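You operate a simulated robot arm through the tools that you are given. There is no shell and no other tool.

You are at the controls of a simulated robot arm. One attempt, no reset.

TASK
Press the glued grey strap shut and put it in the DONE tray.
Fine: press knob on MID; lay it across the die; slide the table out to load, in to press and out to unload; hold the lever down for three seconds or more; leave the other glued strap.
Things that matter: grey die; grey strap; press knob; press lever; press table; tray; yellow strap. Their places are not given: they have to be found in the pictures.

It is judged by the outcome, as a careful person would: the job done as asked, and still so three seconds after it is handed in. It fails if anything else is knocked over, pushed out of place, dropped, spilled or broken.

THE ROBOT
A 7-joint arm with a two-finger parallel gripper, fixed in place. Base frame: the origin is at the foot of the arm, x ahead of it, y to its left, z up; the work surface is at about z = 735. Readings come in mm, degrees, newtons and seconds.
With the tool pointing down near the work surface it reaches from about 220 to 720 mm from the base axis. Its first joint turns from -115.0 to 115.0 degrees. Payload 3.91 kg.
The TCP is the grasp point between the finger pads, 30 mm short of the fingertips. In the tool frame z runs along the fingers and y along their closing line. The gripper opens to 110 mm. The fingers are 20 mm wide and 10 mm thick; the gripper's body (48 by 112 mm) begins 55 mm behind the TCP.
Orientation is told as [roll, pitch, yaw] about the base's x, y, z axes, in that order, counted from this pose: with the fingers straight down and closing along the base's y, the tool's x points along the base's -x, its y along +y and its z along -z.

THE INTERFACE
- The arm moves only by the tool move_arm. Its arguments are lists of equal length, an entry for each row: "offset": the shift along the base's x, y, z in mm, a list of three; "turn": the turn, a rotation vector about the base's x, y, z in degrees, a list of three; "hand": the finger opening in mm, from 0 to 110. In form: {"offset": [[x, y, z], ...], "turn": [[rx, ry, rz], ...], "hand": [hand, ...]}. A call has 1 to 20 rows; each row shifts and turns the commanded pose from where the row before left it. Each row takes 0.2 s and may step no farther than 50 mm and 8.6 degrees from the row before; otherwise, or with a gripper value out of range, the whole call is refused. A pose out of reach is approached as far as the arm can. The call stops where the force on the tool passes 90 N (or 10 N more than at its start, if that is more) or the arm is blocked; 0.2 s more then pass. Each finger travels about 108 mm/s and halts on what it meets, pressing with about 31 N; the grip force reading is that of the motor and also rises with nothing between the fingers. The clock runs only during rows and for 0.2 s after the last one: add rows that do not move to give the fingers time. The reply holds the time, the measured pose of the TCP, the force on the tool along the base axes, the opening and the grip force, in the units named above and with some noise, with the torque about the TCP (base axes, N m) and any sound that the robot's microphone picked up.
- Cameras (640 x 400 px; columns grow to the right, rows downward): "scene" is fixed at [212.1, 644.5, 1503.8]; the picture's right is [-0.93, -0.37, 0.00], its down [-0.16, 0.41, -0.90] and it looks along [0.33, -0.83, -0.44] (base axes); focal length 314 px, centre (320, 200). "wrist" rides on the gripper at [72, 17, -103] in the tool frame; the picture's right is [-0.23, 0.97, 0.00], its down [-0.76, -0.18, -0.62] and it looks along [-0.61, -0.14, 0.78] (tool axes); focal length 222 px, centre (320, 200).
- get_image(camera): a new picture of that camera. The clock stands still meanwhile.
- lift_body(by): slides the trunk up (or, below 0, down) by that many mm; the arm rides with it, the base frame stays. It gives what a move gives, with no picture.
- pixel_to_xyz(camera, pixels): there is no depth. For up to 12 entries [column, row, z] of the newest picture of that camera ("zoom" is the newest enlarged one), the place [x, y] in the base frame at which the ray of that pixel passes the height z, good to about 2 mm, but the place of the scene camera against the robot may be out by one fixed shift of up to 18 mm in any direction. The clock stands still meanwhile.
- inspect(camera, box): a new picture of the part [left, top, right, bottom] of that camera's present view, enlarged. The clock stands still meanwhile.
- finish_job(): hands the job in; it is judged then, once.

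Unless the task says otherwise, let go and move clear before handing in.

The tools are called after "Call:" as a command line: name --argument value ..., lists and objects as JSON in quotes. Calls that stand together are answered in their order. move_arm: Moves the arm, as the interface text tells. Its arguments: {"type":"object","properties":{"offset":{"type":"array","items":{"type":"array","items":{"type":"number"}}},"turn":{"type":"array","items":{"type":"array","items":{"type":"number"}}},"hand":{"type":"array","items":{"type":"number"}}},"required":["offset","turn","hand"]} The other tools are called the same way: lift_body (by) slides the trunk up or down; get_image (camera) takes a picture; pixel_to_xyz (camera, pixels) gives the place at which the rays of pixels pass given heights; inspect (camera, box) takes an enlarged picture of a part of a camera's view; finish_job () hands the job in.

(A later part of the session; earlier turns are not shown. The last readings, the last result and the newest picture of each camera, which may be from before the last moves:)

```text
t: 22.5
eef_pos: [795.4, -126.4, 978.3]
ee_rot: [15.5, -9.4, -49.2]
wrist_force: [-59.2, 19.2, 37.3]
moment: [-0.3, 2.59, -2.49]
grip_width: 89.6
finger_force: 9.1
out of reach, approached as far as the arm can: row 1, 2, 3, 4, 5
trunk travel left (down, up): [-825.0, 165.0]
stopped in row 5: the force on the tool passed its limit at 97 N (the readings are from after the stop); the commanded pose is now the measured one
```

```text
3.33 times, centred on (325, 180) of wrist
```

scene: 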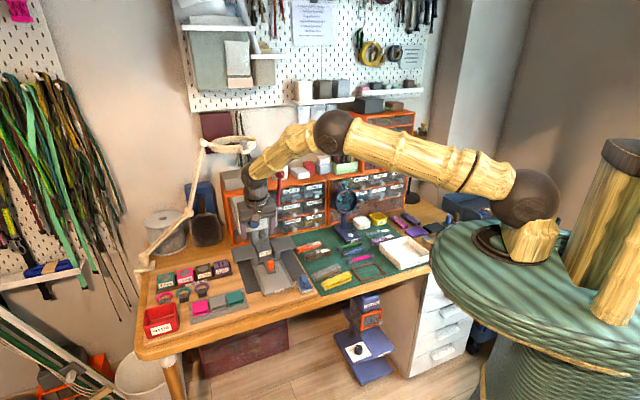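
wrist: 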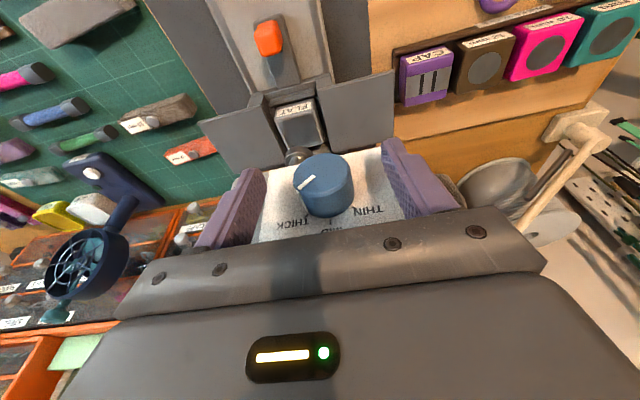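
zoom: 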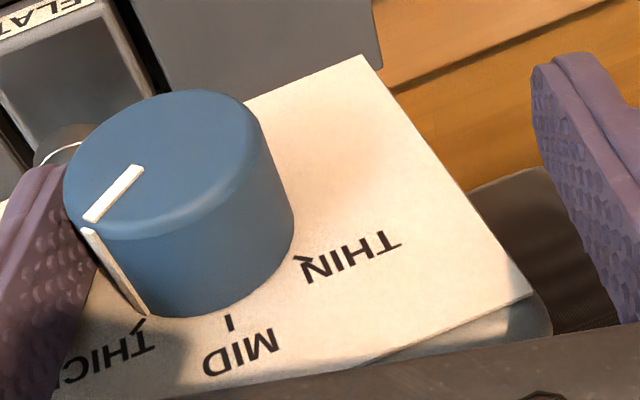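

The reset command drifted sideways and the left finger pressed the knob (force (-59,19,37)). I'll back off along the press axis right away and re-align.

Call:
move_arm --offset '[[-3, 3, 0], [-10, 10, 0], [-15, 15, 0], [0, 0, 0]]' --turn '[[0, 0, 0], [0, 0, 0], [0, 0, 0], [0, 0, 0]]' --hand '[95, 95, 95, 95]'

Call:
inspect --camera "scene" --box '[220, 170, 300, 250]'

Call:
get_image --camera "wrist"

```text
t: 23.5
eef_pos: [808.1, -113.6, 960.6]
ee_rot: [15.0, -9.6, -49.2]
wrist_force: [-11.8, -21.7, -4.7]
moment: [-0.22, -0.31, 0.54]
grip_width: 107.2
finger_force: 12.1
out of reach, approached as far as the arm can: row 2, 3
trunk travel left (down, up): [-825.0, 165.0]
```

```text
5.00 times, centred on (260, 210) of scene
```

zoom: 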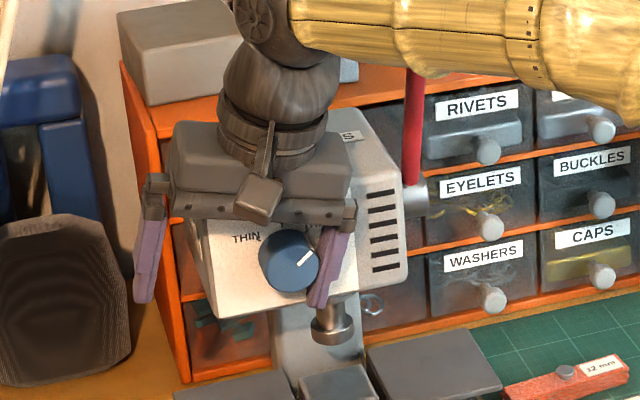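

```text
taken
```

wrist: 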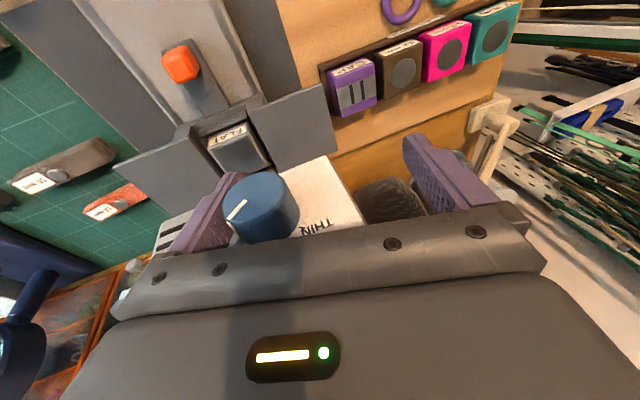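

The arm drifted farther to +t instead of retracting, which suggests it is stretched at its limit. I'll look at the whole arm before moving again.

Call:
get_image --camera "scene"

```text
taken
```

scene: 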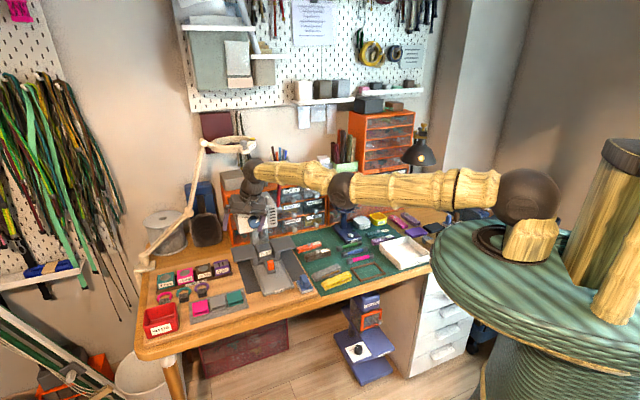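

The arm is fully straight (shoulder (527,197), elbow (342,188), wrist (254,175)). I'll pull it straight back toward the base and up slightly, which also brings the left finger off the knob.

Call:
move_arm --offset '[[-8, 0, 0], [-10, 1, 2], [-12, 2, 3], [-14, 2, 3], [0, 0, 0]]' --turn '[[0, 0, 0], [0, 0, 0], [0, 0, 0], [0, 0, 0], [0, 0, 0]]' --hand '[95, 95, 95, 95, 95]'

Call:
get_image --camera "scene"

Call:
get_image --camera "wrist"

```text
t: 24.7
eef_pos: [808.2, -113.0, 961.6]
ee_rot: [15.4, -9.4, -49.2]
wrist_force: [-15.6, -21.2, -9.0]
moment: [0.0, -0.41, 0.53]
grip_width: 108.8
finger_force: 13.5
out of reach, approached as far as the arm can: row 1, 2, 3, 4
trunk travel left (down, up): [-825.0, 165.0]
```

```text
taken
```

scene: 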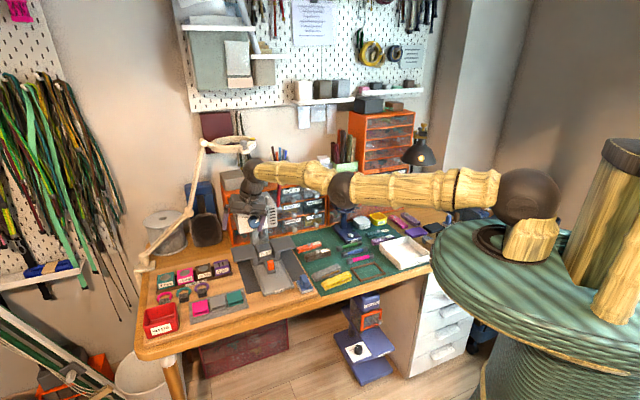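

```text
taken
```

wrist: 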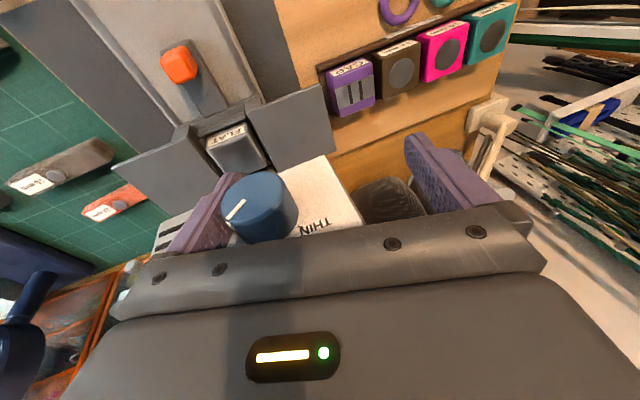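

The solver is stuck at the straight-arm singularity. I'll try a single bigger step back toward the base, which is a clear direction for the fingers.

Call:
move_arm --offset '[[-45, 6, 15]]' --turn '[[0, 0, 0]]' --hand '[95]'

```text
t: 25.1
eef_pos: [807.1, -113.6, 968.8]
ee_rot: [15.3, -9.4, -49.0]
wrist_force: [-25.2, -18.6, -13.2]
moment: [-0.23, -0.39, -0.08]
grip_width: 109.9
finger_force: 14.8
out of reach, approached as far as the arm can: row 1
trunk travel left (down, up): [-825.0, 165.0]
```

Only z responds. At a straight elbow, a downward command should bend the elbow upward, so I'll combine small downward and inward steps.

Call:
move_arm --offset '[[0, 0, -15], [-10, 2, -15], [-20, 3, 0]]' --turn '[[0, 0, 0], [0, 0, 0], [0, 0, 0]]' --hand '[110, 110, 110]'

Call:
get_image --camera "scene"

```text
t: 25.9
eef_pos: [806.4, -107.5, 947.9]
ee_rot: [16.1, -10.5, -49.1]
wrist_force: [9.5, 7.3, 38.2]
moment: [-1.82, 0.98, 0.24]
grip_width: 110.0
finger_force: 0.0
out of reach, approached as far as the arm can: row 2, 3
trunk travel left (down, up): [-825.0, 165.0]
```

```text
taken
```

scene: 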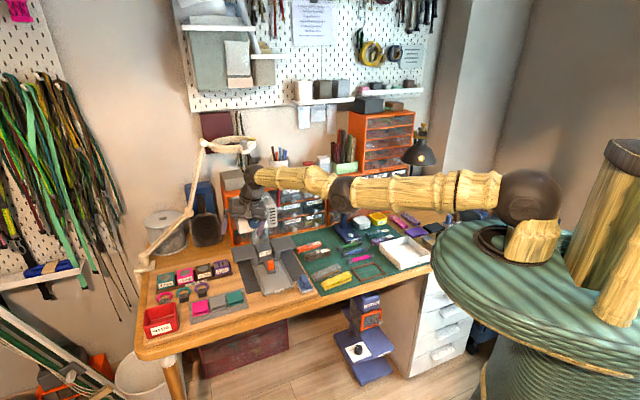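

A push-up force of 38 N shows the gripper body resting on the head's edge, so down is not free. I'll use the trunk to lift the whole arm straight up 100 mm, clear of knob and head.

Call:
lift_body --by 100

Call:
get_image --camera "scene"

Call:
get_image --camera "wrist"

```text
t: 27.3
eef_pos: [804.8, -109.5, 1036.5]
ee_rot: [15.2, -9.5, -49.1]
wrist_force: [0.8, 1.0, -0.1]
moment: [0.02, -0.01, 0.03]
grip_width: 110.1
finger_force: 0.1
trunk travel left (down, up): [-925.0, 65.0]
```

```text
taken
```

scene: 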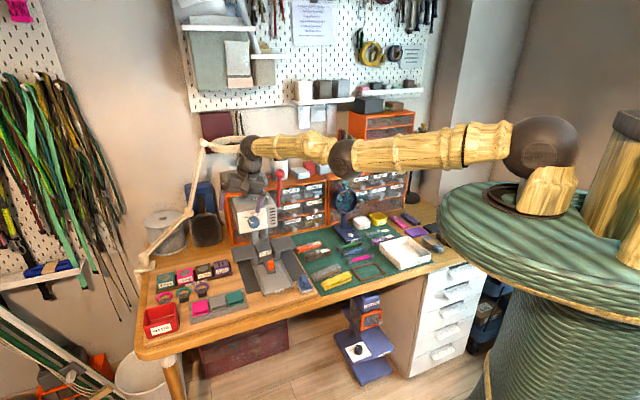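

```text
taken
```

wrist: 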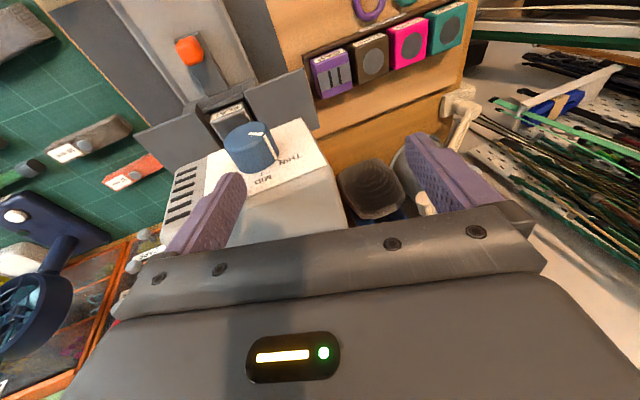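

Free of contact now (forces near 0), and the finger rubbing past turned the knob — its pointer has moved past MID in the wrist view (272,150). I'll now try to bend the arm back inward.

Call:
move_arm --offset '[[0, 0, 10], [-20, 3, 10], [-30, 3, 0], [-30, 3, 0]]' --turn '[[0, 0, 0], [0, 0, 0], [0, 0, 0], [0, 0, 0]]' --hand '[110, 110, 110, 110]'

Call:
inspect --camera "scene" --box '[220, 170, 300, 250]'

```text
t: 28.3
eef_pos: [805.0, -115.7, 1040.5]
ee_rot: [15.1, -9.5, -49.1]
wrist_force: [-0.3, 1.4, 0.6]
moment: [0.01, 0.0, -0.01]
grip_width: 109.8
finger_force: 0.0
out of reach, approached as far as the arm can: row 2, 3, 4
trunk travel left (down, up): [-925.0, 65.0]
```

```text
5.00 times, centred on (260, 210) of scene
```

zoom: 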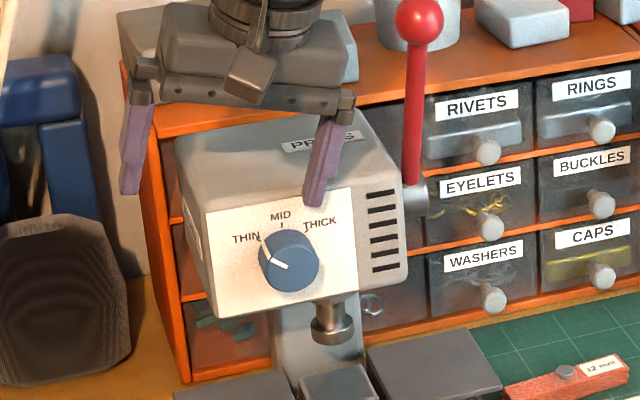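

The knob now reads THIN, so rubbing works to turn it. Inward motion is still refused; I'll try sideways and up, away from the press, to break the straight-arm condition.

Call:
move_arm --offset '[[0, 20, 20], [0, 20, 20], [-20, 20, 20], [-30, 10, 20]]' --turn '[[0, 0, 0], [0, 0, 0], [0, 0, 0], [0, 0, 0]]' --hand '[110, 110, 110, 110]'

Call:
get_image --camera "scene"

```text
t: 29.3
eef_pos: [819.2, -53.3, 1120.3]
ee_rot: [15.2, -9.6, -49.1]
wrist_force: [-0.1, 0.0, -0.8]
moment: [-0.03, 0.01, 0.04]
grip_width: 110.1
finger_force: 0.1
out of reach, approached as far as the arm can: row 1, 2, 3, 4
trunk travel left (down, up): [-925.0, 65.0]
```

```text
taken
```

scene: 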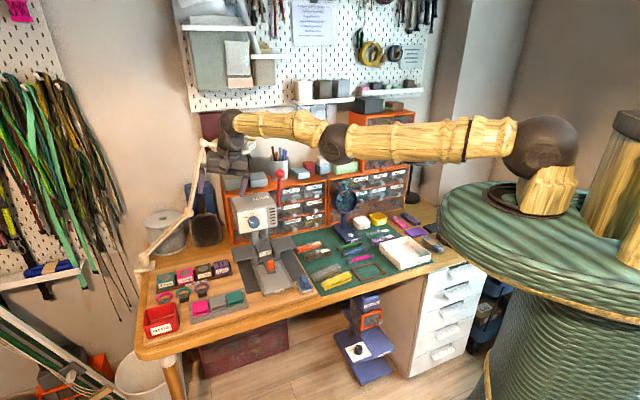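

The arm slides on its reach sphere without bending. Pitching the tool tip back toward the base about the wrist should make the elbow bend upward, so I'll do that in free space.

Call:
move_arm --offset '[[-31, 3, 0], [-31, 3, 3], [-30, 3, 8], [-30, 3, 12]]' --turn '[[1, 8, 0], [1, 8, 0], [1, 8, 0], [1, 8, 0]]' --hand '[110, 110, 110, 110]'

Call:
get_image --camera "scene"

```text
t: 30.3
eef_pos: [707.8, -44.8, 1141.8]
ee_rot: [-6.6, 14.8, -50.3]
wrist_force: [0.5, -0.3, 0.4]
moment: [0.02, 0.04, 0.03]
grip_width: 110.0
finger_force: 0.0
out of reach, approached as far as the arm can: row 1, 3
trunk travel left (down, up): [-925.0, 65.0]
```

```text
taken
```

scene: 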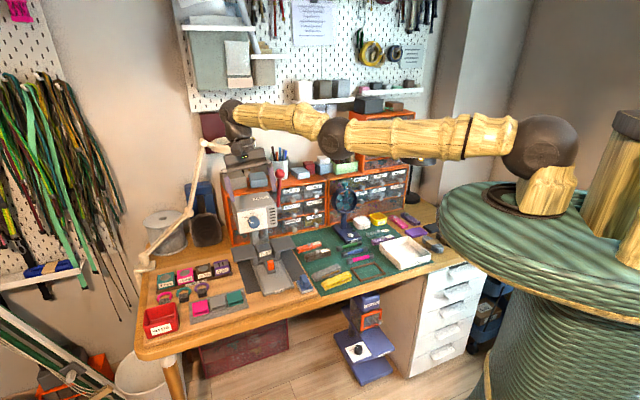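

TCP moved in to x=708 and some rows were in reach. I'll try plain inward moves now.

Call:
move_arm --offset '[[-20, 0, 0], [-25, 0, 0], [-30, 0, 0], [-30, 0, 0]]' --turn '[[0, 0, 0], [0, 0, 0], [0, 0, 0], [0, 0, 0]]' --hand '[110, 110, 110, 110]'

Call:
get_image --camera "scene"

```text
t: 31.3
eef_pos: [707.8, -45.8, 1142.3]
ee_rot: [-6.4, 14.5, -50.1]
wrist_force: [0.3, -0.2, 0.0]
moment: [0.01, 0.0, 0.01]
grip_width: 110.1
finger_force: 0.1
out of reach, approached as far as the arm can: row 1, 2, 3, 4
trunk travel left (down, up): [-925.0, 65.0]
```

```text
taken
```

scene: 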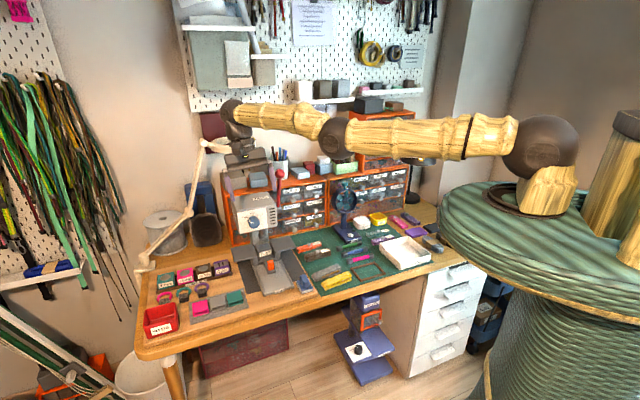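

Still stuck, so perhaps the elbow joint is against its stop on that side. I'll pitch the other way about the wrist, then attempt inward steps.

Call:
move_arm --offset '[[31, 0, 0], [31, 0, 0], [31, 0, 0], [-15, 0, 0], [-20, 0, 0]]' --turn '[[0, -8, 0], [0, -8, 0], [0, -8, 0], [0, 0, 0], [0, 0, 0]]' --hand '[110, 110, 110, 110, 110]'

```text
t: 32.5
eef_pos: [793.5, -45.5, 1140.9]
ee_rot: [11.7, -1.4, -47.8]
wrist_force: [0.4, 0.6, -0.7]
moment: [-0.01, 0.02, 0.0]
grip_width: 110.1
finger_force: 0.1
out of reach, approached as far as the arm can: row 3, 4, 5
trunk travel left (down, up): [-925.0, 65.0]
```

Rotations track but pure inward steps don't. I'll try tiny inward steps combined with the tool pitch that worked before.

Call:
move_arm --offset '[[-33, 0, 0], [-33, 0, 0], [-33, 0, 3], [-33, 0, 6], [-33, 0, 10], [-32, 0, 14]]' --turn '[[0, 8, 0], [0, 8, 0], [0, 8, 0], [0, 8, 0], [0, 8, 0], [0, 8, 0]]' --hand '[110, 110, 110, 110, 110, 110]'

```text
t: 33.9
eef_pos: [624.3, -43.8, 1140.2]
ee_rot: [-27.2, 28.9, -57.8]
wrist_force: [-0.4, -0.3, 0.2]
moment: [0.01, -0.02, 0.03]
grip_width: 110.0
finger_force: 0.1
out of reach, approached as far as the arm can: row 1, 2, 3, 4, 5
trunk travel left (down, up): [-925.0, 65.0]
```

Row 6 came within reach. I'll try straightforward inward steps from here.

Call:
move_arm --offset '[[-10, 0, 0], [-15, 0, 0], [-20, 0, 5], [-30, 0, 10]]' --turn '[[0, 0, 0], [0, 0, 0], [0, 0, 0], [0, 0, 0]]' --hand '[110, 110, 110, 110]'

Call:
get_image --camera "scene"

```text
t: 34.9
eef_pos: [549.5, -43.1, 1153.5]
ee_rot: [-27.1, 28.8, -57.9]
wrist_force: [0.3, 0.3, 0.7]
moment: [0.0, -0.07, 0.01]
grip_width: 110.1
finger_force: 0.1
trunk travel left (down, up): [-925.0, 65.0]
```

```text
taken
```

scene: 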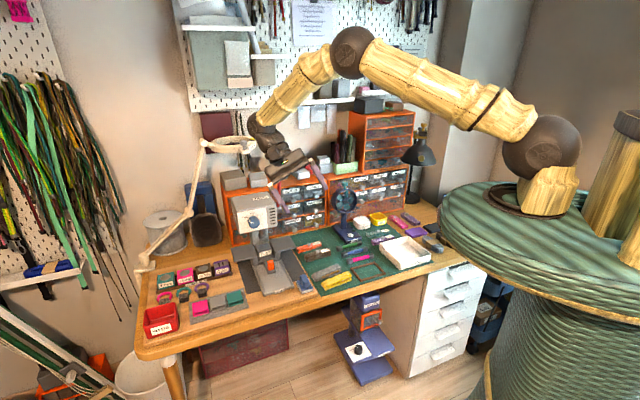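

The arm is bent again with the elbow up. From now on I'll stay inside the reach limit; next I'll reorient the tool to yaw -45° with a 25° forward tilt in this free spot.

Call:
move_arm --offset '[[0, 0, 0], [0, 0, 0], [0, 0, 0], [0, 0, 0], [0, 0, 0], [0, 0, 0], [0, 0, 0], [0, 0, 0], [0, 0, 0]]' --turn '[[-2.98, -6.88, 1.35], [-2.98, -6.88, 1.35], [-2.98, -6.88, 1.35], [-2.98, -6.88, 1.35], [-2.98, -6.88, 1.35], [-2.98, -6.88, 1.35], [-2.98, -6.88, 1.35], [-2.98, -6.88, 1.35], [0, 0, 0]]' --hand '[110, 110, 110, 110, 110, 110, 110, 110, 110]'

Call:
lift_body --by -150

Call:
get_image --camera "scene"

Call:
get_image --camera "wrist"

```text
t: 36.9
eef_pos: [551.0, -44.7, 1152.5]
ee_rot: [0.1, -25.2, -45.1]
wrist_force: [-0.1, -0.3, -0.1]
moment: [0.01, -0.02, -0.02]
grip_width: 110.1
finger_force: 0.1
trunk travel left (down, up): [-925.0, 65.0]
```

```text
t: 38.6
eef_pos: [551.0, -45.1, 1003.0]
ee_rot: [-0.1, -25.1, -45.0]
wrist_force: [0.3, 0.0, 0.5]
moment: [0.0, 0.0, -0.02]
grip_width: 110.1
finger_force: 0.1
trunk travel left (down, up): [-775.0, 215.0]
```

```text
taken
```

scene: 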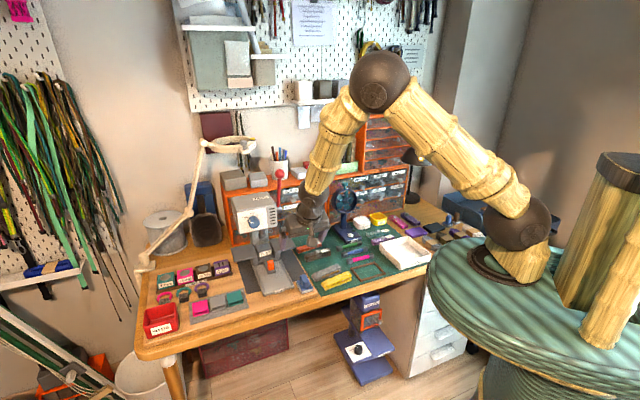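

```text
taken
```

wrist: 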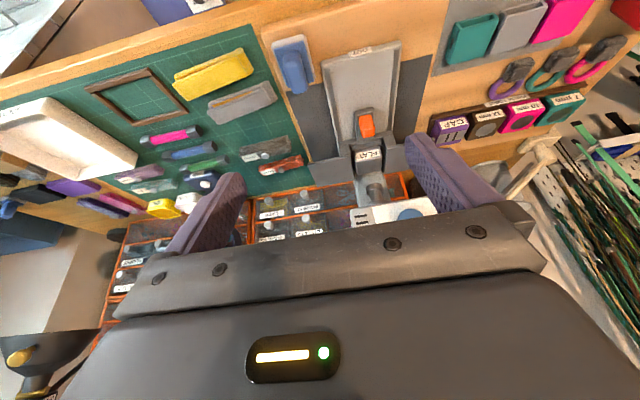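

The arm is well bent with the shoulder lower and the tool tilted 25°. Plan: use the inner pad of one finger against the knob's right side and stroke it downward to turn it from THIN back to MID. I'll move to a position in front first.

Call:
move_arm --offset '[[34, -5.2, -4], [34, -5.2, -4], [34, -5.2, -4], [34, -5.2, -4], [34, -5.2, -4], [0, 0, 0]]' --turn '[[0, 0, 0], [0, 0, 0], [0, 0, 0], [0, 0, 0], [0, 0, 0], [0, 0, 0]]' --hand '[60, 60, 60, 60, 60, 60]'

Call:
get_image --camera "wrist"

Call:
inspect --camera "wrist" --box '[250, 120, 400, 240]'

```text
t: 40.0
eef_pos: [720.1, -69.5, 984.8]
ee_rot: [0.0, -25.2, -44.9]
wrist_force: [0.3, 0.9, -0.6]
moment: [0.02, 0.01, 0.01]
grip_width: 60.1
finger_force: 0.0
trunk travel left (down, up): [-775.0, 215.0]
```

```text
taken
```

wrist: 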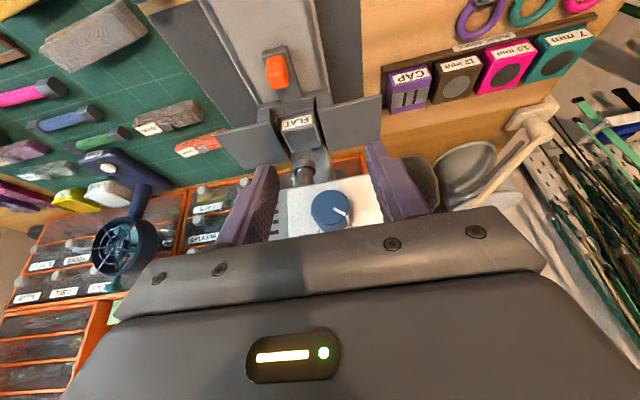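

```text
3.33 times, centred on (325, 180) of wrist
```

zoom: 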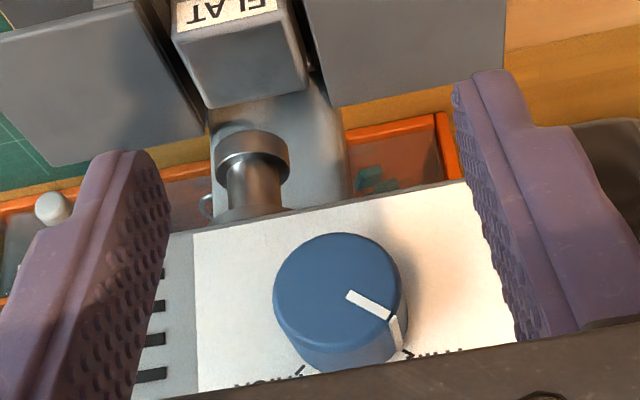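

The knob at zoom (340,295) points to THIN and sits between the fingers with a gap on both sides. I'll advance 77 mm along the axis and drop 4 mm, without touching it.

Call:
move_arm --offset '[[14, -14, 0], [14, -14, 0], [12, -12, -2], [9, -9, -2], [5.5, -5.5, 0], [0, 0, 0]]' --turn '[[0, 0, 0], [0, 0, 0], [0, 0, 0], [0, 0, 0], [0, 0, 0], [0, 0, 0]]' --hand '[60, 60, 60, 60, 60, 60]'

Call:
get_image --camera "wrist"

Call:
inspect --camera "wrist" --box '[250, 100, 400, 220]'

```text
t: 41.4
eef_pos: [774.7, -124.5, 978.6]
ee_rot: [-0.2, -25.0, -45.0]
wrist_force: [-1.0, 0.9, 0.3]
moment: [0.01, -0.01, 0.0]
grip_width: 59.9
finger_force: 0.2
trunk travel left (down, up): [-775.0, 215.0]
```

```text
taken
```

wrist: 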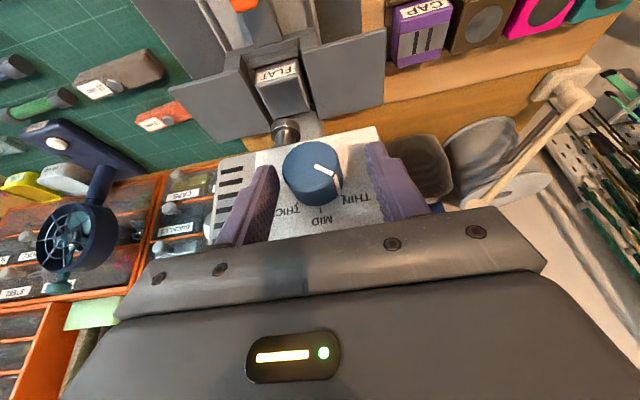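

```text
3.33 times, centred on (325, 160) of wrist
```

zoom: 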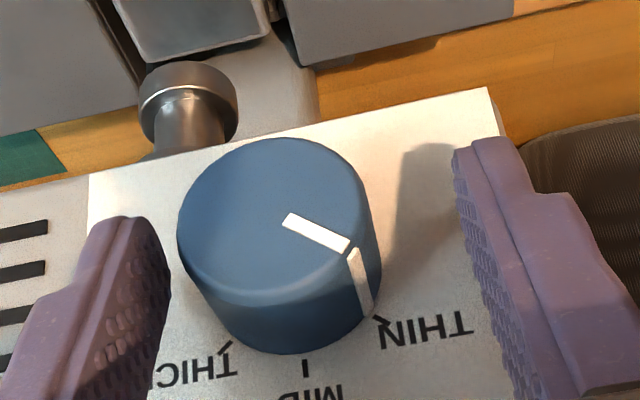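

The knob is between the pads, with the pointer clearly at THIN. I'll shift sideways (+t) about 9 mm to bring the left pad onto the knob's side and read the force.

Call:
move_arm --offset '[[3.5, 3.5, 0], [2.1, 2.1, 0], [0.7, 0.7, 0], [0, 0, 0]]' --turn '[[0, 0, 0], [0, 0, 0], [0, 0, 0], [0, 0, 0]]' --hand '[60, 60, 60, 60]'

```text
t: 42.4
eef_pos: [781.1, -120.2, 977.6]
ee_rot: [-0.1, -25.1, -45.0]
wrist_force: [-6.3, -4.4, -1.8]
moment: [0.04, 0.16, -0.15]
grip_width: 63.8
finger_force: 3.4
trunk travel left (down, up): [-775.0, 215.0]
```

The pad touches the knob (about 8 N). I'll press about 6 mm more, then stroke downward 18 mm in small steps.

Call:
move_arm --offset '[[2.8, 2.8, 0], [2.8, 2.8, 0], [0, 0, -4], [0, 0, -4], [0, 0, -4], [0, 0, -4], [0, 0, 0]]' --turn '[[0, 0, 0], [0, 0, 0], [0, 0, 0], [0, 0, 0], [0, 0, 0], [0, 0, 0], [0, 0, 0]]' --hand '[60, 60, 60, 60, 60, 60, 60]'

Call:
inspect --camera "wrist" --box '[250, 100, 400, 220]'

```text
t: 44.0
eef_pos: [785.3, -115.5, 963.8]
ee_rot: [0.0, -25.2, -45.0]
wrist_force: [-22.8, -17.3, 4.2]
moment: [-0.45, -0.07, -0.27]
grip_width: 74.0
finger_force: 13.4
trunk travel left (down, up): [-775.0, 215.0]
```

```text
3.33 times, centred on (325, 160) of wrist
```

zoom: 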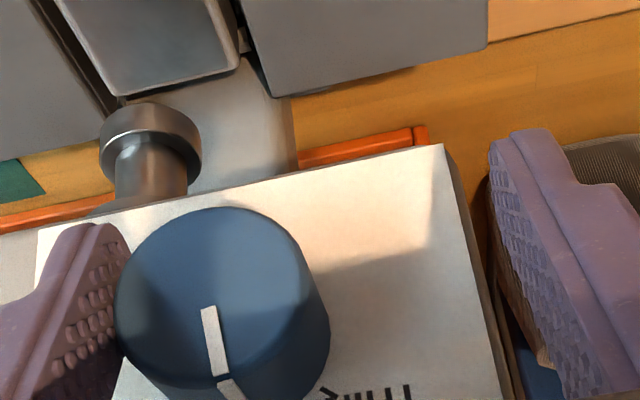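

The stroke turned the knob; the pointer now looks near MID. I'll check in the scene view before releasing.

Call:
inspect --camera "scene" --box '[230, 195, 280, 245]'

Call:
get_image --camera "wrist"

```text
8.00 times, centred on (255, 220) of scene
```

zoom: 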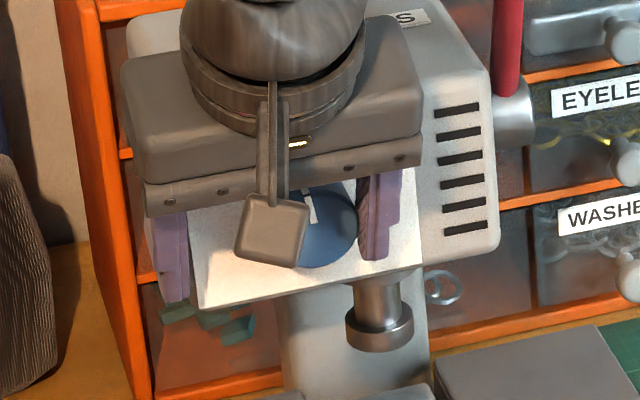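

```text
taken
```

wrist: 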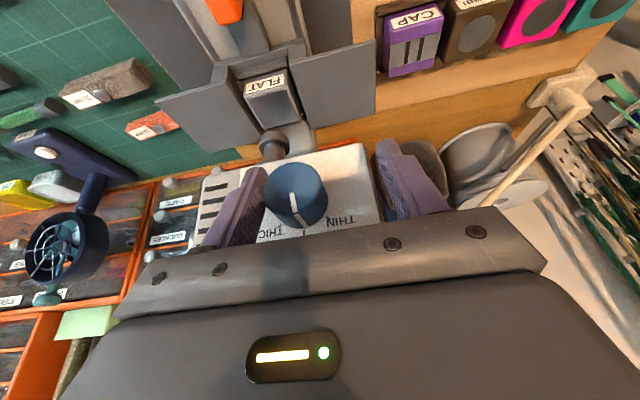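

It looks close to MID. I'll slide the pad off sideways, then back away from the press to check.

Call:
move_arm --offset '[[-5, -5, 0], [-5, -5, 0], [-2, -2, 0], [-10, 10, 0], [-15, 15, 0], [-20, 20, 0], [0, 0, 0]]' --turn '[[0, 0, 0], [0, 0, 0], [0, 0, 0], [0, 0, 0], [0, 0, 0], [0, 0, 0], [0, 0, 0]]' --hand '[60, 60, 60, 60, 60, 60, 60]'

Call:
get_image --camera "wrist"

Call:
inspect --camera "wrist" --box '[270, 140, 390, 220]'

Call:
inspect --camera "scene" --box '[230, 195, 280, 245]'

```text
t: 45.6
eef_pos: [730.8, -80.2, 962.7]
ee_rot: [0.0, -25.2, -45.0]
wrist_force: [1.0, -0.1, 0.3]
moment: [0.03, -0.01, -0.01]
grip_width: 60.0
finger_force: 0.0
trunk travel left (down, up): [-775.0, 215.0]
```

```text
taken
```

wrist: 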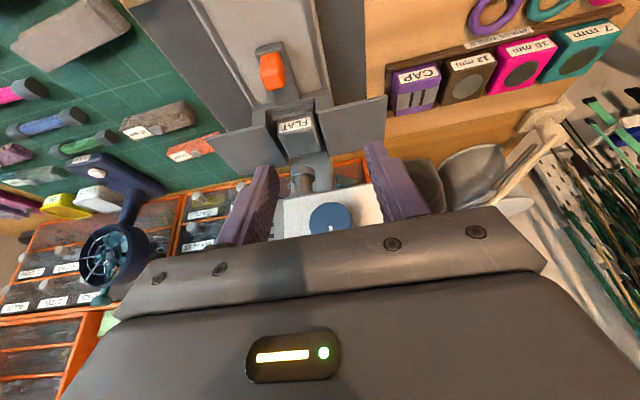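

```text
5.00 times, centred on (330, 180) of wrist
```

zoom: 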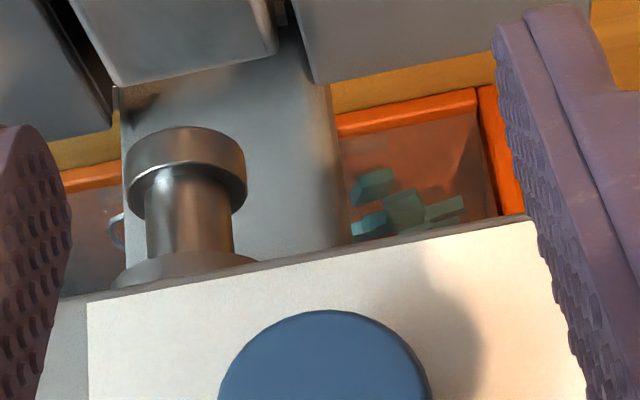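

```text
8.00 times, centred on (255, 220) of scene
```

zoom: 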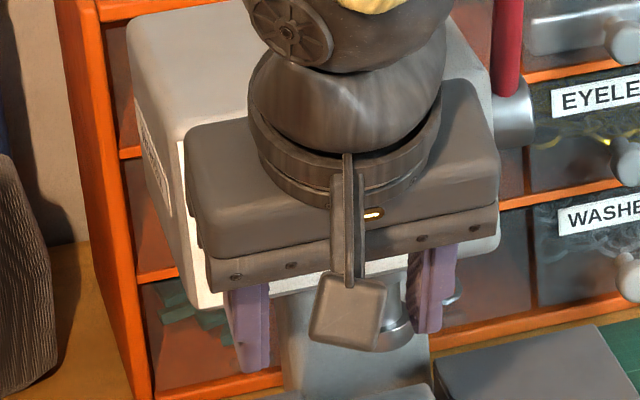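

The gripper blocks the view; I'll rise to a viewpoint above and in front to read the knob.

Call:
move_arm --offset '[[-14, 12, 30], [-14, 12, 40], [-14, 12, 40], [-14, 12, 40], [0, 0, 0]]' --turn '[[0, 0, 0], [0, 0, 0], [0, 0, 0], [0, 0, 0], [0, 0, 0]]' --hand '[60, 60, 60, 60, 60]'

Call:
inspect --camera "wrist" --box '[270, 100, 410, 220]'

Call:
inspect --camera "scene" --box '[230, 195, 280, 245]'

```text
t: 46.8
eef_pos: [674.1, -32.8, 1113.0]
ee_rot: [0.0, -25.1, -45.0]
wrist_force: [0.8, 0.0, 0.2]
moment: [0.04, 0.02, 0.0]
grip_width: 59.9
finger_force: 0.0
trunk travel left (down, up): [-775.0, 215.0]
```

```text
3.33 times, centred on (340, 160) of wrist
```

zoom: 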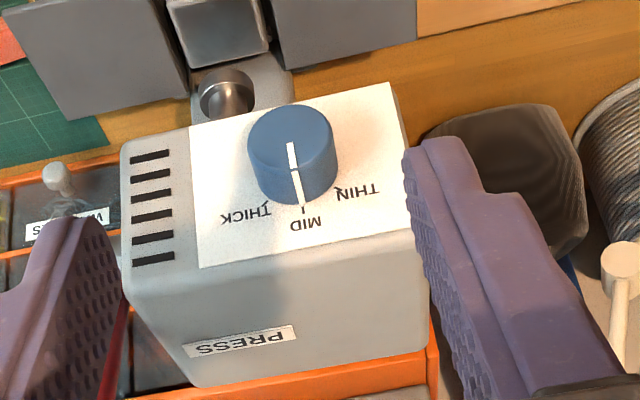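

```text
8.00 times, centred on (255, 220) of scene
```

zoom: 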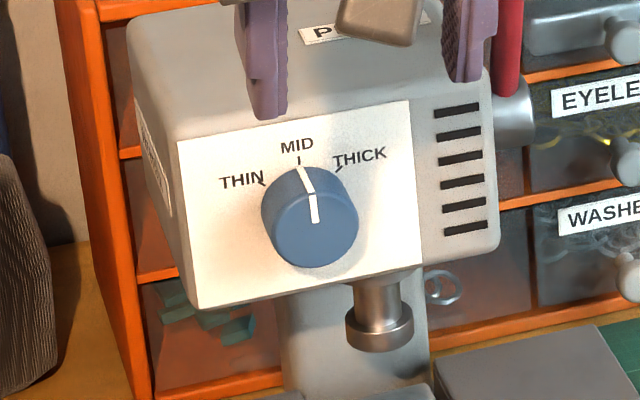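

The pointer is exactly on the MID tick in both views. Next I'll lower the trunk 100 mm for bench work and move above the orange table handle (around (721,-126), top near z 800).

Call:
lift_body --by -100

Call:
move_arm --offset '[[5.8, -17.1, -30], [5.8, -17.1, -36], [5.8, -17.1, -36], [5.8, -17.1, -36], [0, 0, 0]]' --turn '[[0, 0, 0], [0, 0, 0], [0, 0, 0], [0, 0, 0], [0, 0, 0]]' --hand '[60, 60, 60, 60, 60]'

Call:
get_image --camera "wrist"

Call:
get_image --camera "scene"

```text
t: 48.1
eef_pos: [672.8, -31.7, 1012.6]
ee_rot: [-0.2, -25.2, -45.0]
wrist_force: [0.5, -0.4, 0.3]
moment: [-0.03, 0.01, -0.02]
grip_width: 59.9
finger_force: 0.0
trunk travel left (down, up): [-675.0, 315.0]
```

```text
t: 49.3
eef_pos: [696.7, -100.5, 875.7]
ee_rot: [-0.1, -25.2, -45.0]
wrist_force: [-0.3, 0.0, -0.8]
moment: [-0.02, -0.01, 0.0]
grip_width: 60.0
finger_force: 0.0
trunk travel left (down, up): [-675.0, 315.0]
```

```text
taken
```

wrist: 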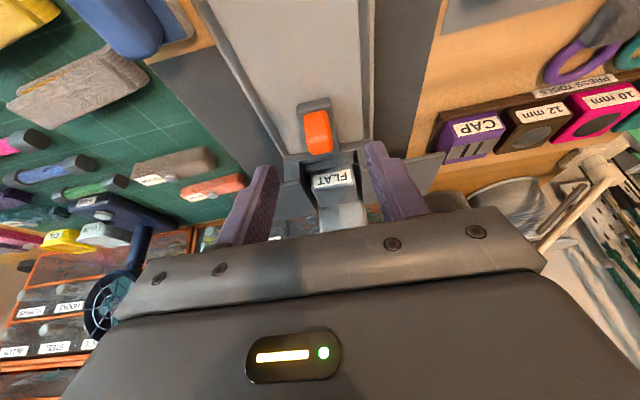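

```text
taken
```

scene: 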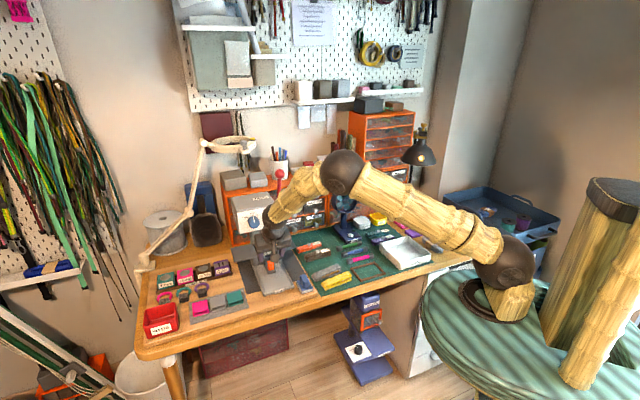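

The handle is at wrist (317,132), right on the tool's centre line. I'll get its place from this near view.

Call:
inspect --camera "wrist" --box '[250, 70, 400, 220]'

Call:
pixel_to_xyz --camera "wrist" --pixels '[[317, 133, 780], [317, 133, 800], [317, 113, 800], [316, 152, 770], [304, 113, 800], [330, 112, 800]]'

```text
2.67 times, centred on (325, 145) of wrist
```

zoom: 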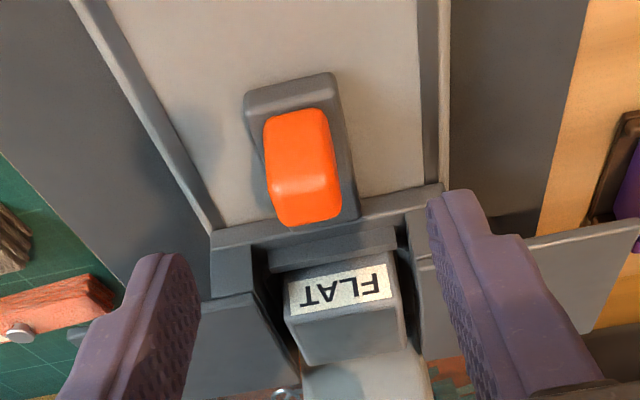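

```text
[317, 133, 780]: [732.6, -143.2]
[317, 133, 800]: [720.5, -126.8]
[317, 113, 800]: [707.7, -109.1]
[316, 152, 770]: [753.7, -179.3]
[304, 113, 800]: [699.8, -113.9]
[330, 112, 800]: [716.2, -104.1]
```

The handle block spans roughly z 768–802 at about 611 mm along the press axis, t≈421. I'll bring the fingers down around it.

Call:
move_arm --offset '[[10, -10, -22], [10, -10, -22], [7, -7, -16], [4.3, -4.3, -10], [0, 0, 0]]' --turn '[[0, 0, 0], [0, 0, 0], [0, 0, 0], [0, 0, 0], [0, 0, 0]]' --hand '[60, 60, 60, 60, 60]'

Call:
get_image --camera "wrist"

Call:
inspect --camera "scene" --box '[235, 215, 305, 285]'

```text
t: 50.5
eef_pos: [727.7, -132.2, 805.1]
ee_rot: [-0.2, -25.1, -45.0]
wrist_force: [-0.7, -0.4, -0.7]
moment: [0.01, 0.01, 0.03]
grip_width: 60.1
finger_force: 0.1
trunk travel left (down, up): [-675.0, 315.0]
```

```text
taken
```

wrist: 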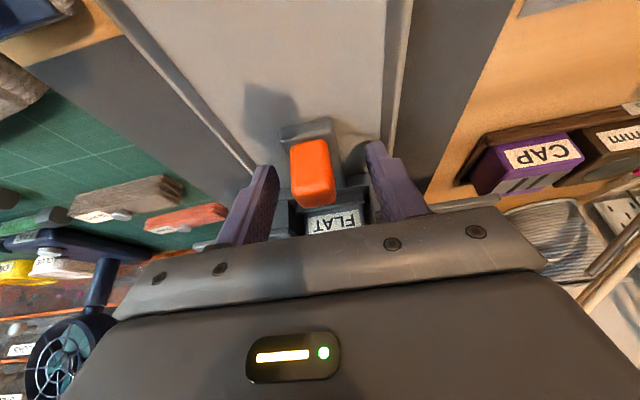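

```text
5.71 times, centred on (270, 250) of scene
```

zoom: 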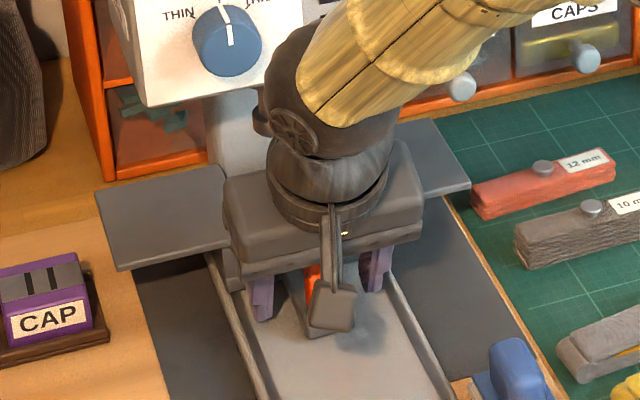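

The handle sits between the fingers, about 5 mm toward the left. I'll shift slightly and close on it.

Call:
move_arm --offset '[[-3, -3, 0], [0, 0, 0], [0, 0, 0], [0, 0, 0], [0, 0, 0]]' --turn '[[0, 0, 0], [0, 0, 0], [0, 0, 0], [0, 0, 0], [0, 0, 0]]' --hand '[60, 30, 10, 10, 10]'

```text
t: 51.7
eef_pos: [725.9, -132.4, 806.0]
ee_rot: [0.0, -25.2, -45.0]
wrist_force: [9.9, 8.5, 1.1]
moment: [0.54, -0.33, -0.09]
grip_width: 31.8
finger_force: 45.1
trunk travel left (down, up): [-675.0, 315.0]
```

The handle is gripped (31.8 mm). Pulling the table out along the rail in small steps.

Call:
move_arm --offset '[[-5, 5, 0], [-7, 7, 0], [-7, 7, 0], [-7, 7, 0], [-7, 7, 0]]' --turn '[[0, 0, 0], [0, 0, 0], [0, 0, 0], [0, 0, 0], [0, 0, 0]]' --hand '[10, 10, 10, 10, 10]'

Call:
get_image --camera "wrist"

```text
t: 52.9
eef_pos: [693.6, -99.1, 805.4]
ee_rot: [0.1, -25.3, -44.9]
wrist_force: [14.1, 13.2, 8.1]
moment: [0.24, -0.66, -0.15]
grip_width: 31.7
finger_force: 45.5
trunk travel left (down, up): [-675.0, 315.0]
```

```text
taken
```

wrist: 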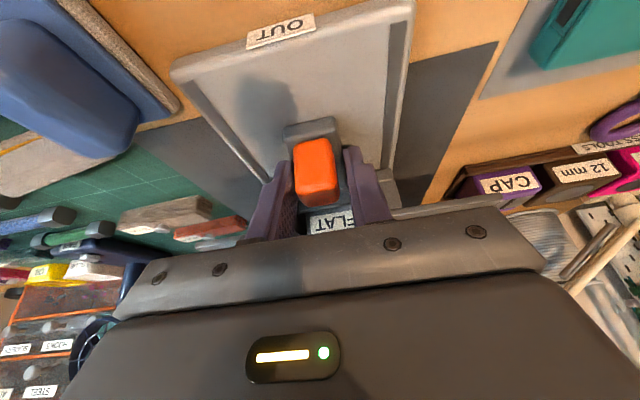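

The table slides with the handle, with low forces. I'll continue the pull to the OUT stop.

Call:
move_arm --offset '[[-6, 8, 0], [-7, 7, 0], [-7, 7, 0], [-7, 7, 0], [-5, 5, 0], [-5, 5, 0]]' --turn '[[0, 0, 0], [0, 0, 0], [0, 0, 0], [0, 0, 0], [0, 0, 0], [0, 0, 0]]' --hand '[10, 10, 10, 10, 10, 10]'

Call:
get_image --camera "wrist"

```text
t: 54.3
eef_pos: [654.4, -62.1, 805.7]
ee_rot: [0.1, -25.2, -45.0]
wrist_force: [11.5, 9.2, 10.4]
moment: [-0.21, -0.32, 0.07]
grip_width: 31.8
finger_force: 45.3
trunk travel left (down, up): [-675.0, 315.0]
```

```text
taken
```

wrist: 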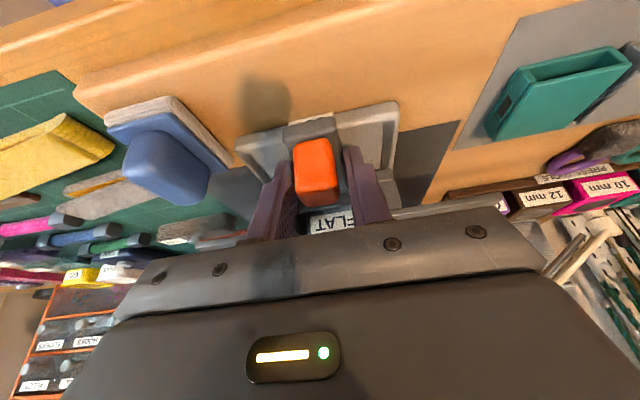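

The handle has moved 100 mm and there's still no stop reaction. I'll pull further in small steps until it stops.

Call:
move_arm --offset '[[-3, 3, 0], [-3, 3, 0], [-3, 3, 0], [0, 0, 0]]' --turn '[[0, 0, 0], [0, 0, 0], [0, 0, 0], [0, 0, 0]]' --hand '[10, 10, 10, 10]'

Call:
inspect --camera "scene" --box '[235, 225, 315, 305]'

```text
t: 55.3
eef_pos: [646.1, -52.9, 805.0]
ee_rot: [0.0, -25.2, -44.9]
wrist_force: [10.1, 8.3, 12.1]
moment: [0.06, -0.69, -0.13]
grip_width: 31.6
finger_force: 44.6
trunk travel left (down, up): [-675.0, 315.0]
```

```text
5.00 times, centred on (275, 265) of scene
```

zoom: 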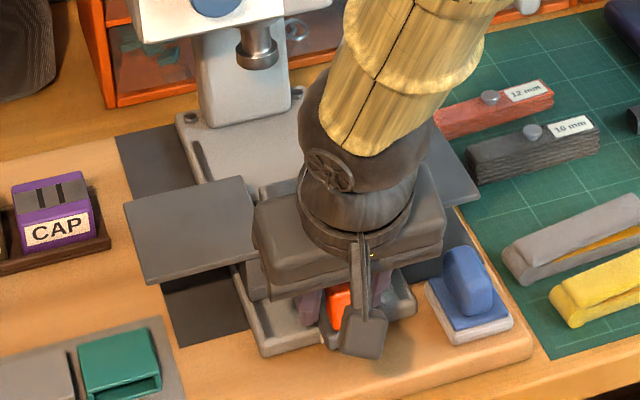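

Still sliding freely (112 mm so far). Continuing in small steps, watching for the stop.

Call:
move_arm --offset '[[-3, 3, 0], [-3, 3, 0], [-3, 3, 0], [0, 0, 0]]' --turn '[[0, 0, 0], [0, 0, 0], [0, 0, 0], [0, 0, 0]]' --hand '[10, 10, 10, 10]'

Call:
get_image --camera "wrist"

```text
t: 56.3
eef_pos: [636.5, -42.9, 805.9]
ee_rot: [-0.1, -25.2, -44.9]
wrist_force: [4.8, 6.9, 12.0]
moment: [-0.32, -1.2, -0.24]
grip_width: 31.7
finger_force: 44.9
trunk travel left (down, up): [-675.0, 315.0]
```

```text
taken
```

wrist: 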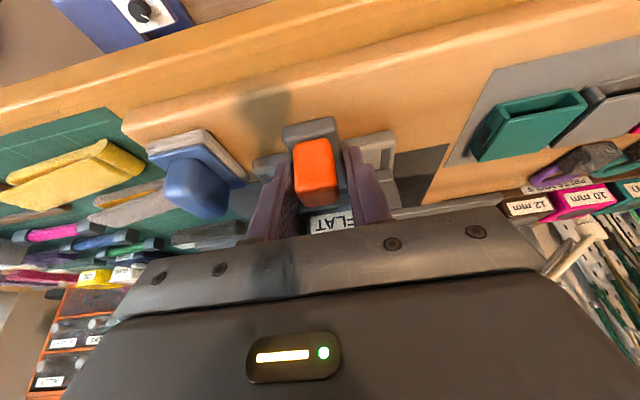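

I'll check the scene closely before pulling any more, since the handle base now reaches the front of the rail.

Call:
inspect --camera "scene" --box '[250, 250, 310, 310]'

Call:
inspect --camera "wrist" --box '[230, 100, 420, 230]'

```text
6.67 times, centred on (280, 280) of scene
```

zoom: 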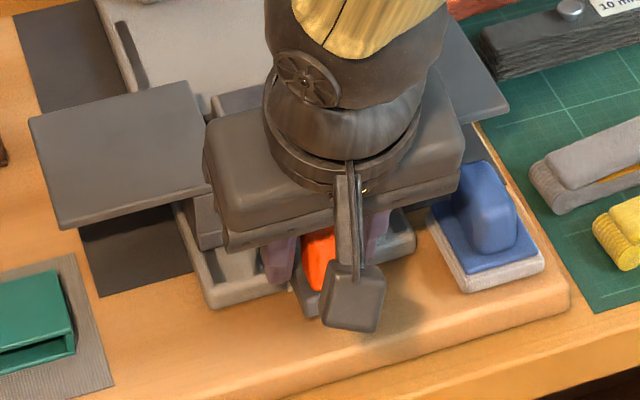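

```text
3.08 times, centred on (325, 165) of wrist
```

zoom: 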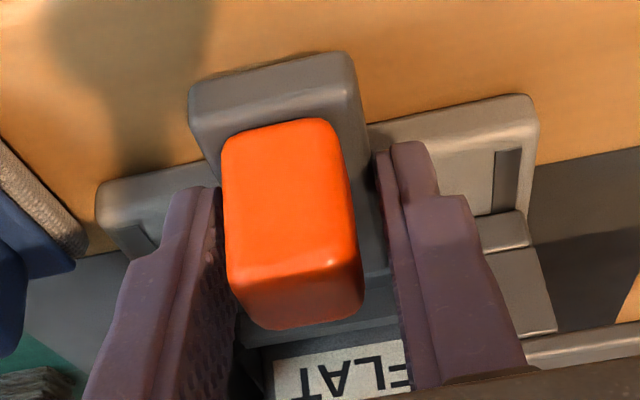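

The carriage body still has a gap to the rail's front lip, so I'll keep pulling in small steps.

Call:
move_arm --offset '[[-3, 3, 0], [-3, 3, 0], [-3, 3, 0], [-3, 3, 0], [0, 0, 0]]' --turn '[[0, 0, 0], [0, 0, 0], [0, 0, 0], [0, 0, 0], [0, 0, 0]]' --hand '[10, 10, 10, 10, 10]'

Call:
inspect --camera "wrist" --box '[230, 100, 420, 230]'

```text
t: 57.5
eef_pos: [629.1, -34.9, 803.4]
ee_rot: [0.0, -25.3, -45.3]
wrist_force: [28.7, -20.8, 4.9]
moment: [0.08, -0.06, 0.11]
grip_width: 32.0
finger_force: 45.3
trunk travel left (down, up): [-675.0, 315.0]
```

```text
3.08 times, centred on (325, 165) of wrist
```

zoom: 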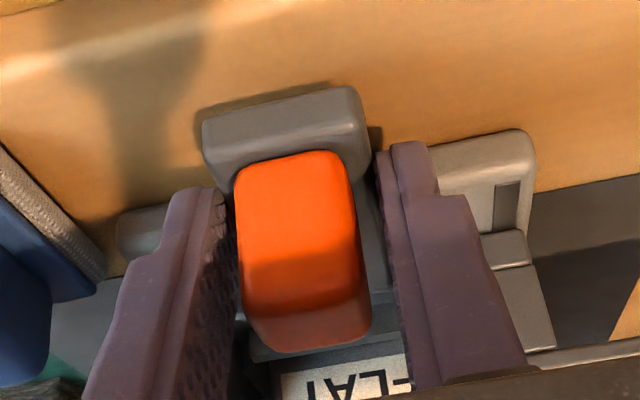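

The stop was reached (pull force about 35 N and the fingers slipping along the handle). I'll release and rise to look at the opened table.

Call:
move_arm --offset '[[0, 0, 0], [0, 0, 0], [0, 0, 20], [-7, 7, 40], [-14, 14, 40], [-14, 14, 40], [-14, 14, 40], [0, 0, 0]]' --turn '[[0, 0, 0], [0, 0, 0], [0, 0, 0], [5.9, 5.9, 0], [5.9, 5.9, 0], [5.9, 5.9, 0], [0, 0, 0], [0, 0, 0]]' --hand '[60, 60, 60, 60, 60, 60, 60, 60]'

Call:
get_image --camera "wrist"

Call:
get_image --camera "scene"

```text
t: 59.3
eef_pos: [573.9, 16.3, 986.4]
ee_rot: [-0.1, -0.2, -45.1]
wrist_force: [0.7, -0.5, 0.2]
moment: [0.03, -0.05, 0.0]
grip_width: 60.1
finger_force: 0.1
trunk travel left (down, up): [-675.0, 315.0]
```

```text
taken
```

wrist: 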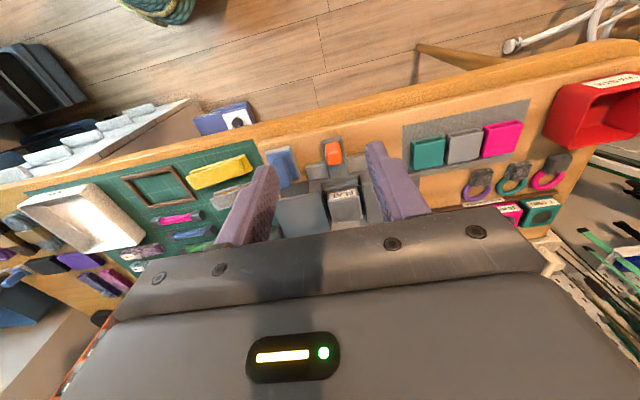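

```text
taken
```

scene: 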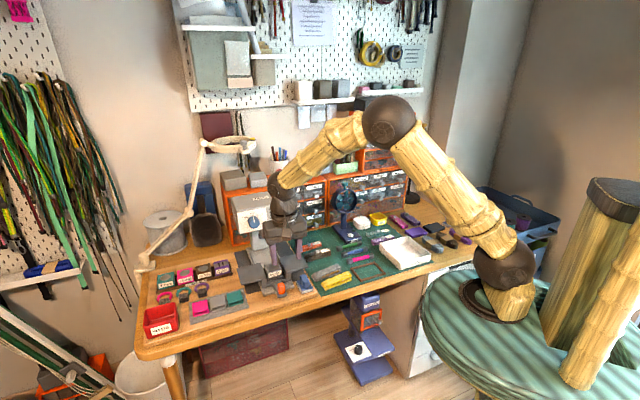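

The table is out. I'll zoom in on the die and on the straps from here.

Call:
inspect --camera "wrist" --box '[240, 130, 400, 250]'

Call:
inspect --camera "scene" --box '[235, 245, 355, 305]'

```text
3.33 times, centred on (320, 190) of wrist
```

zoom: 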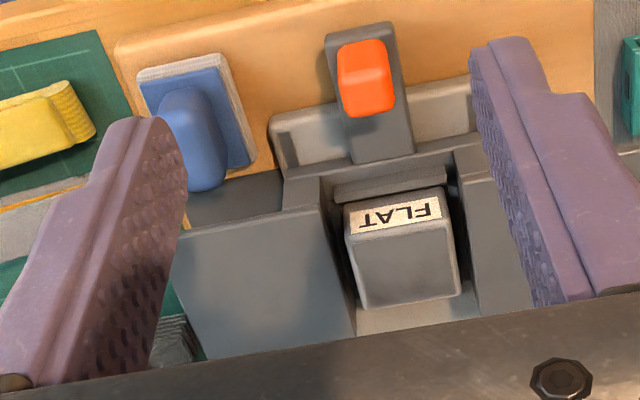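

```text
5.33 times, centred on (295, 275) of scene
```

zoom: 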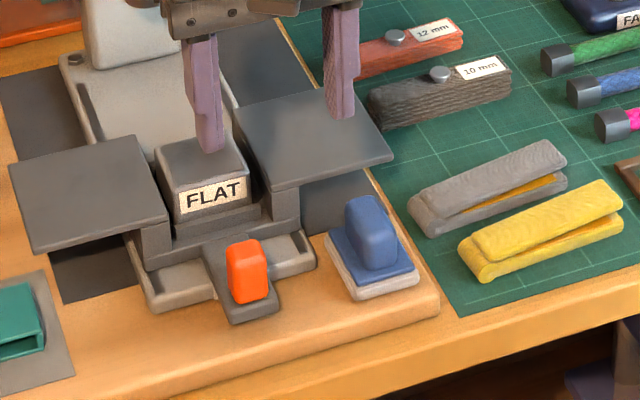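

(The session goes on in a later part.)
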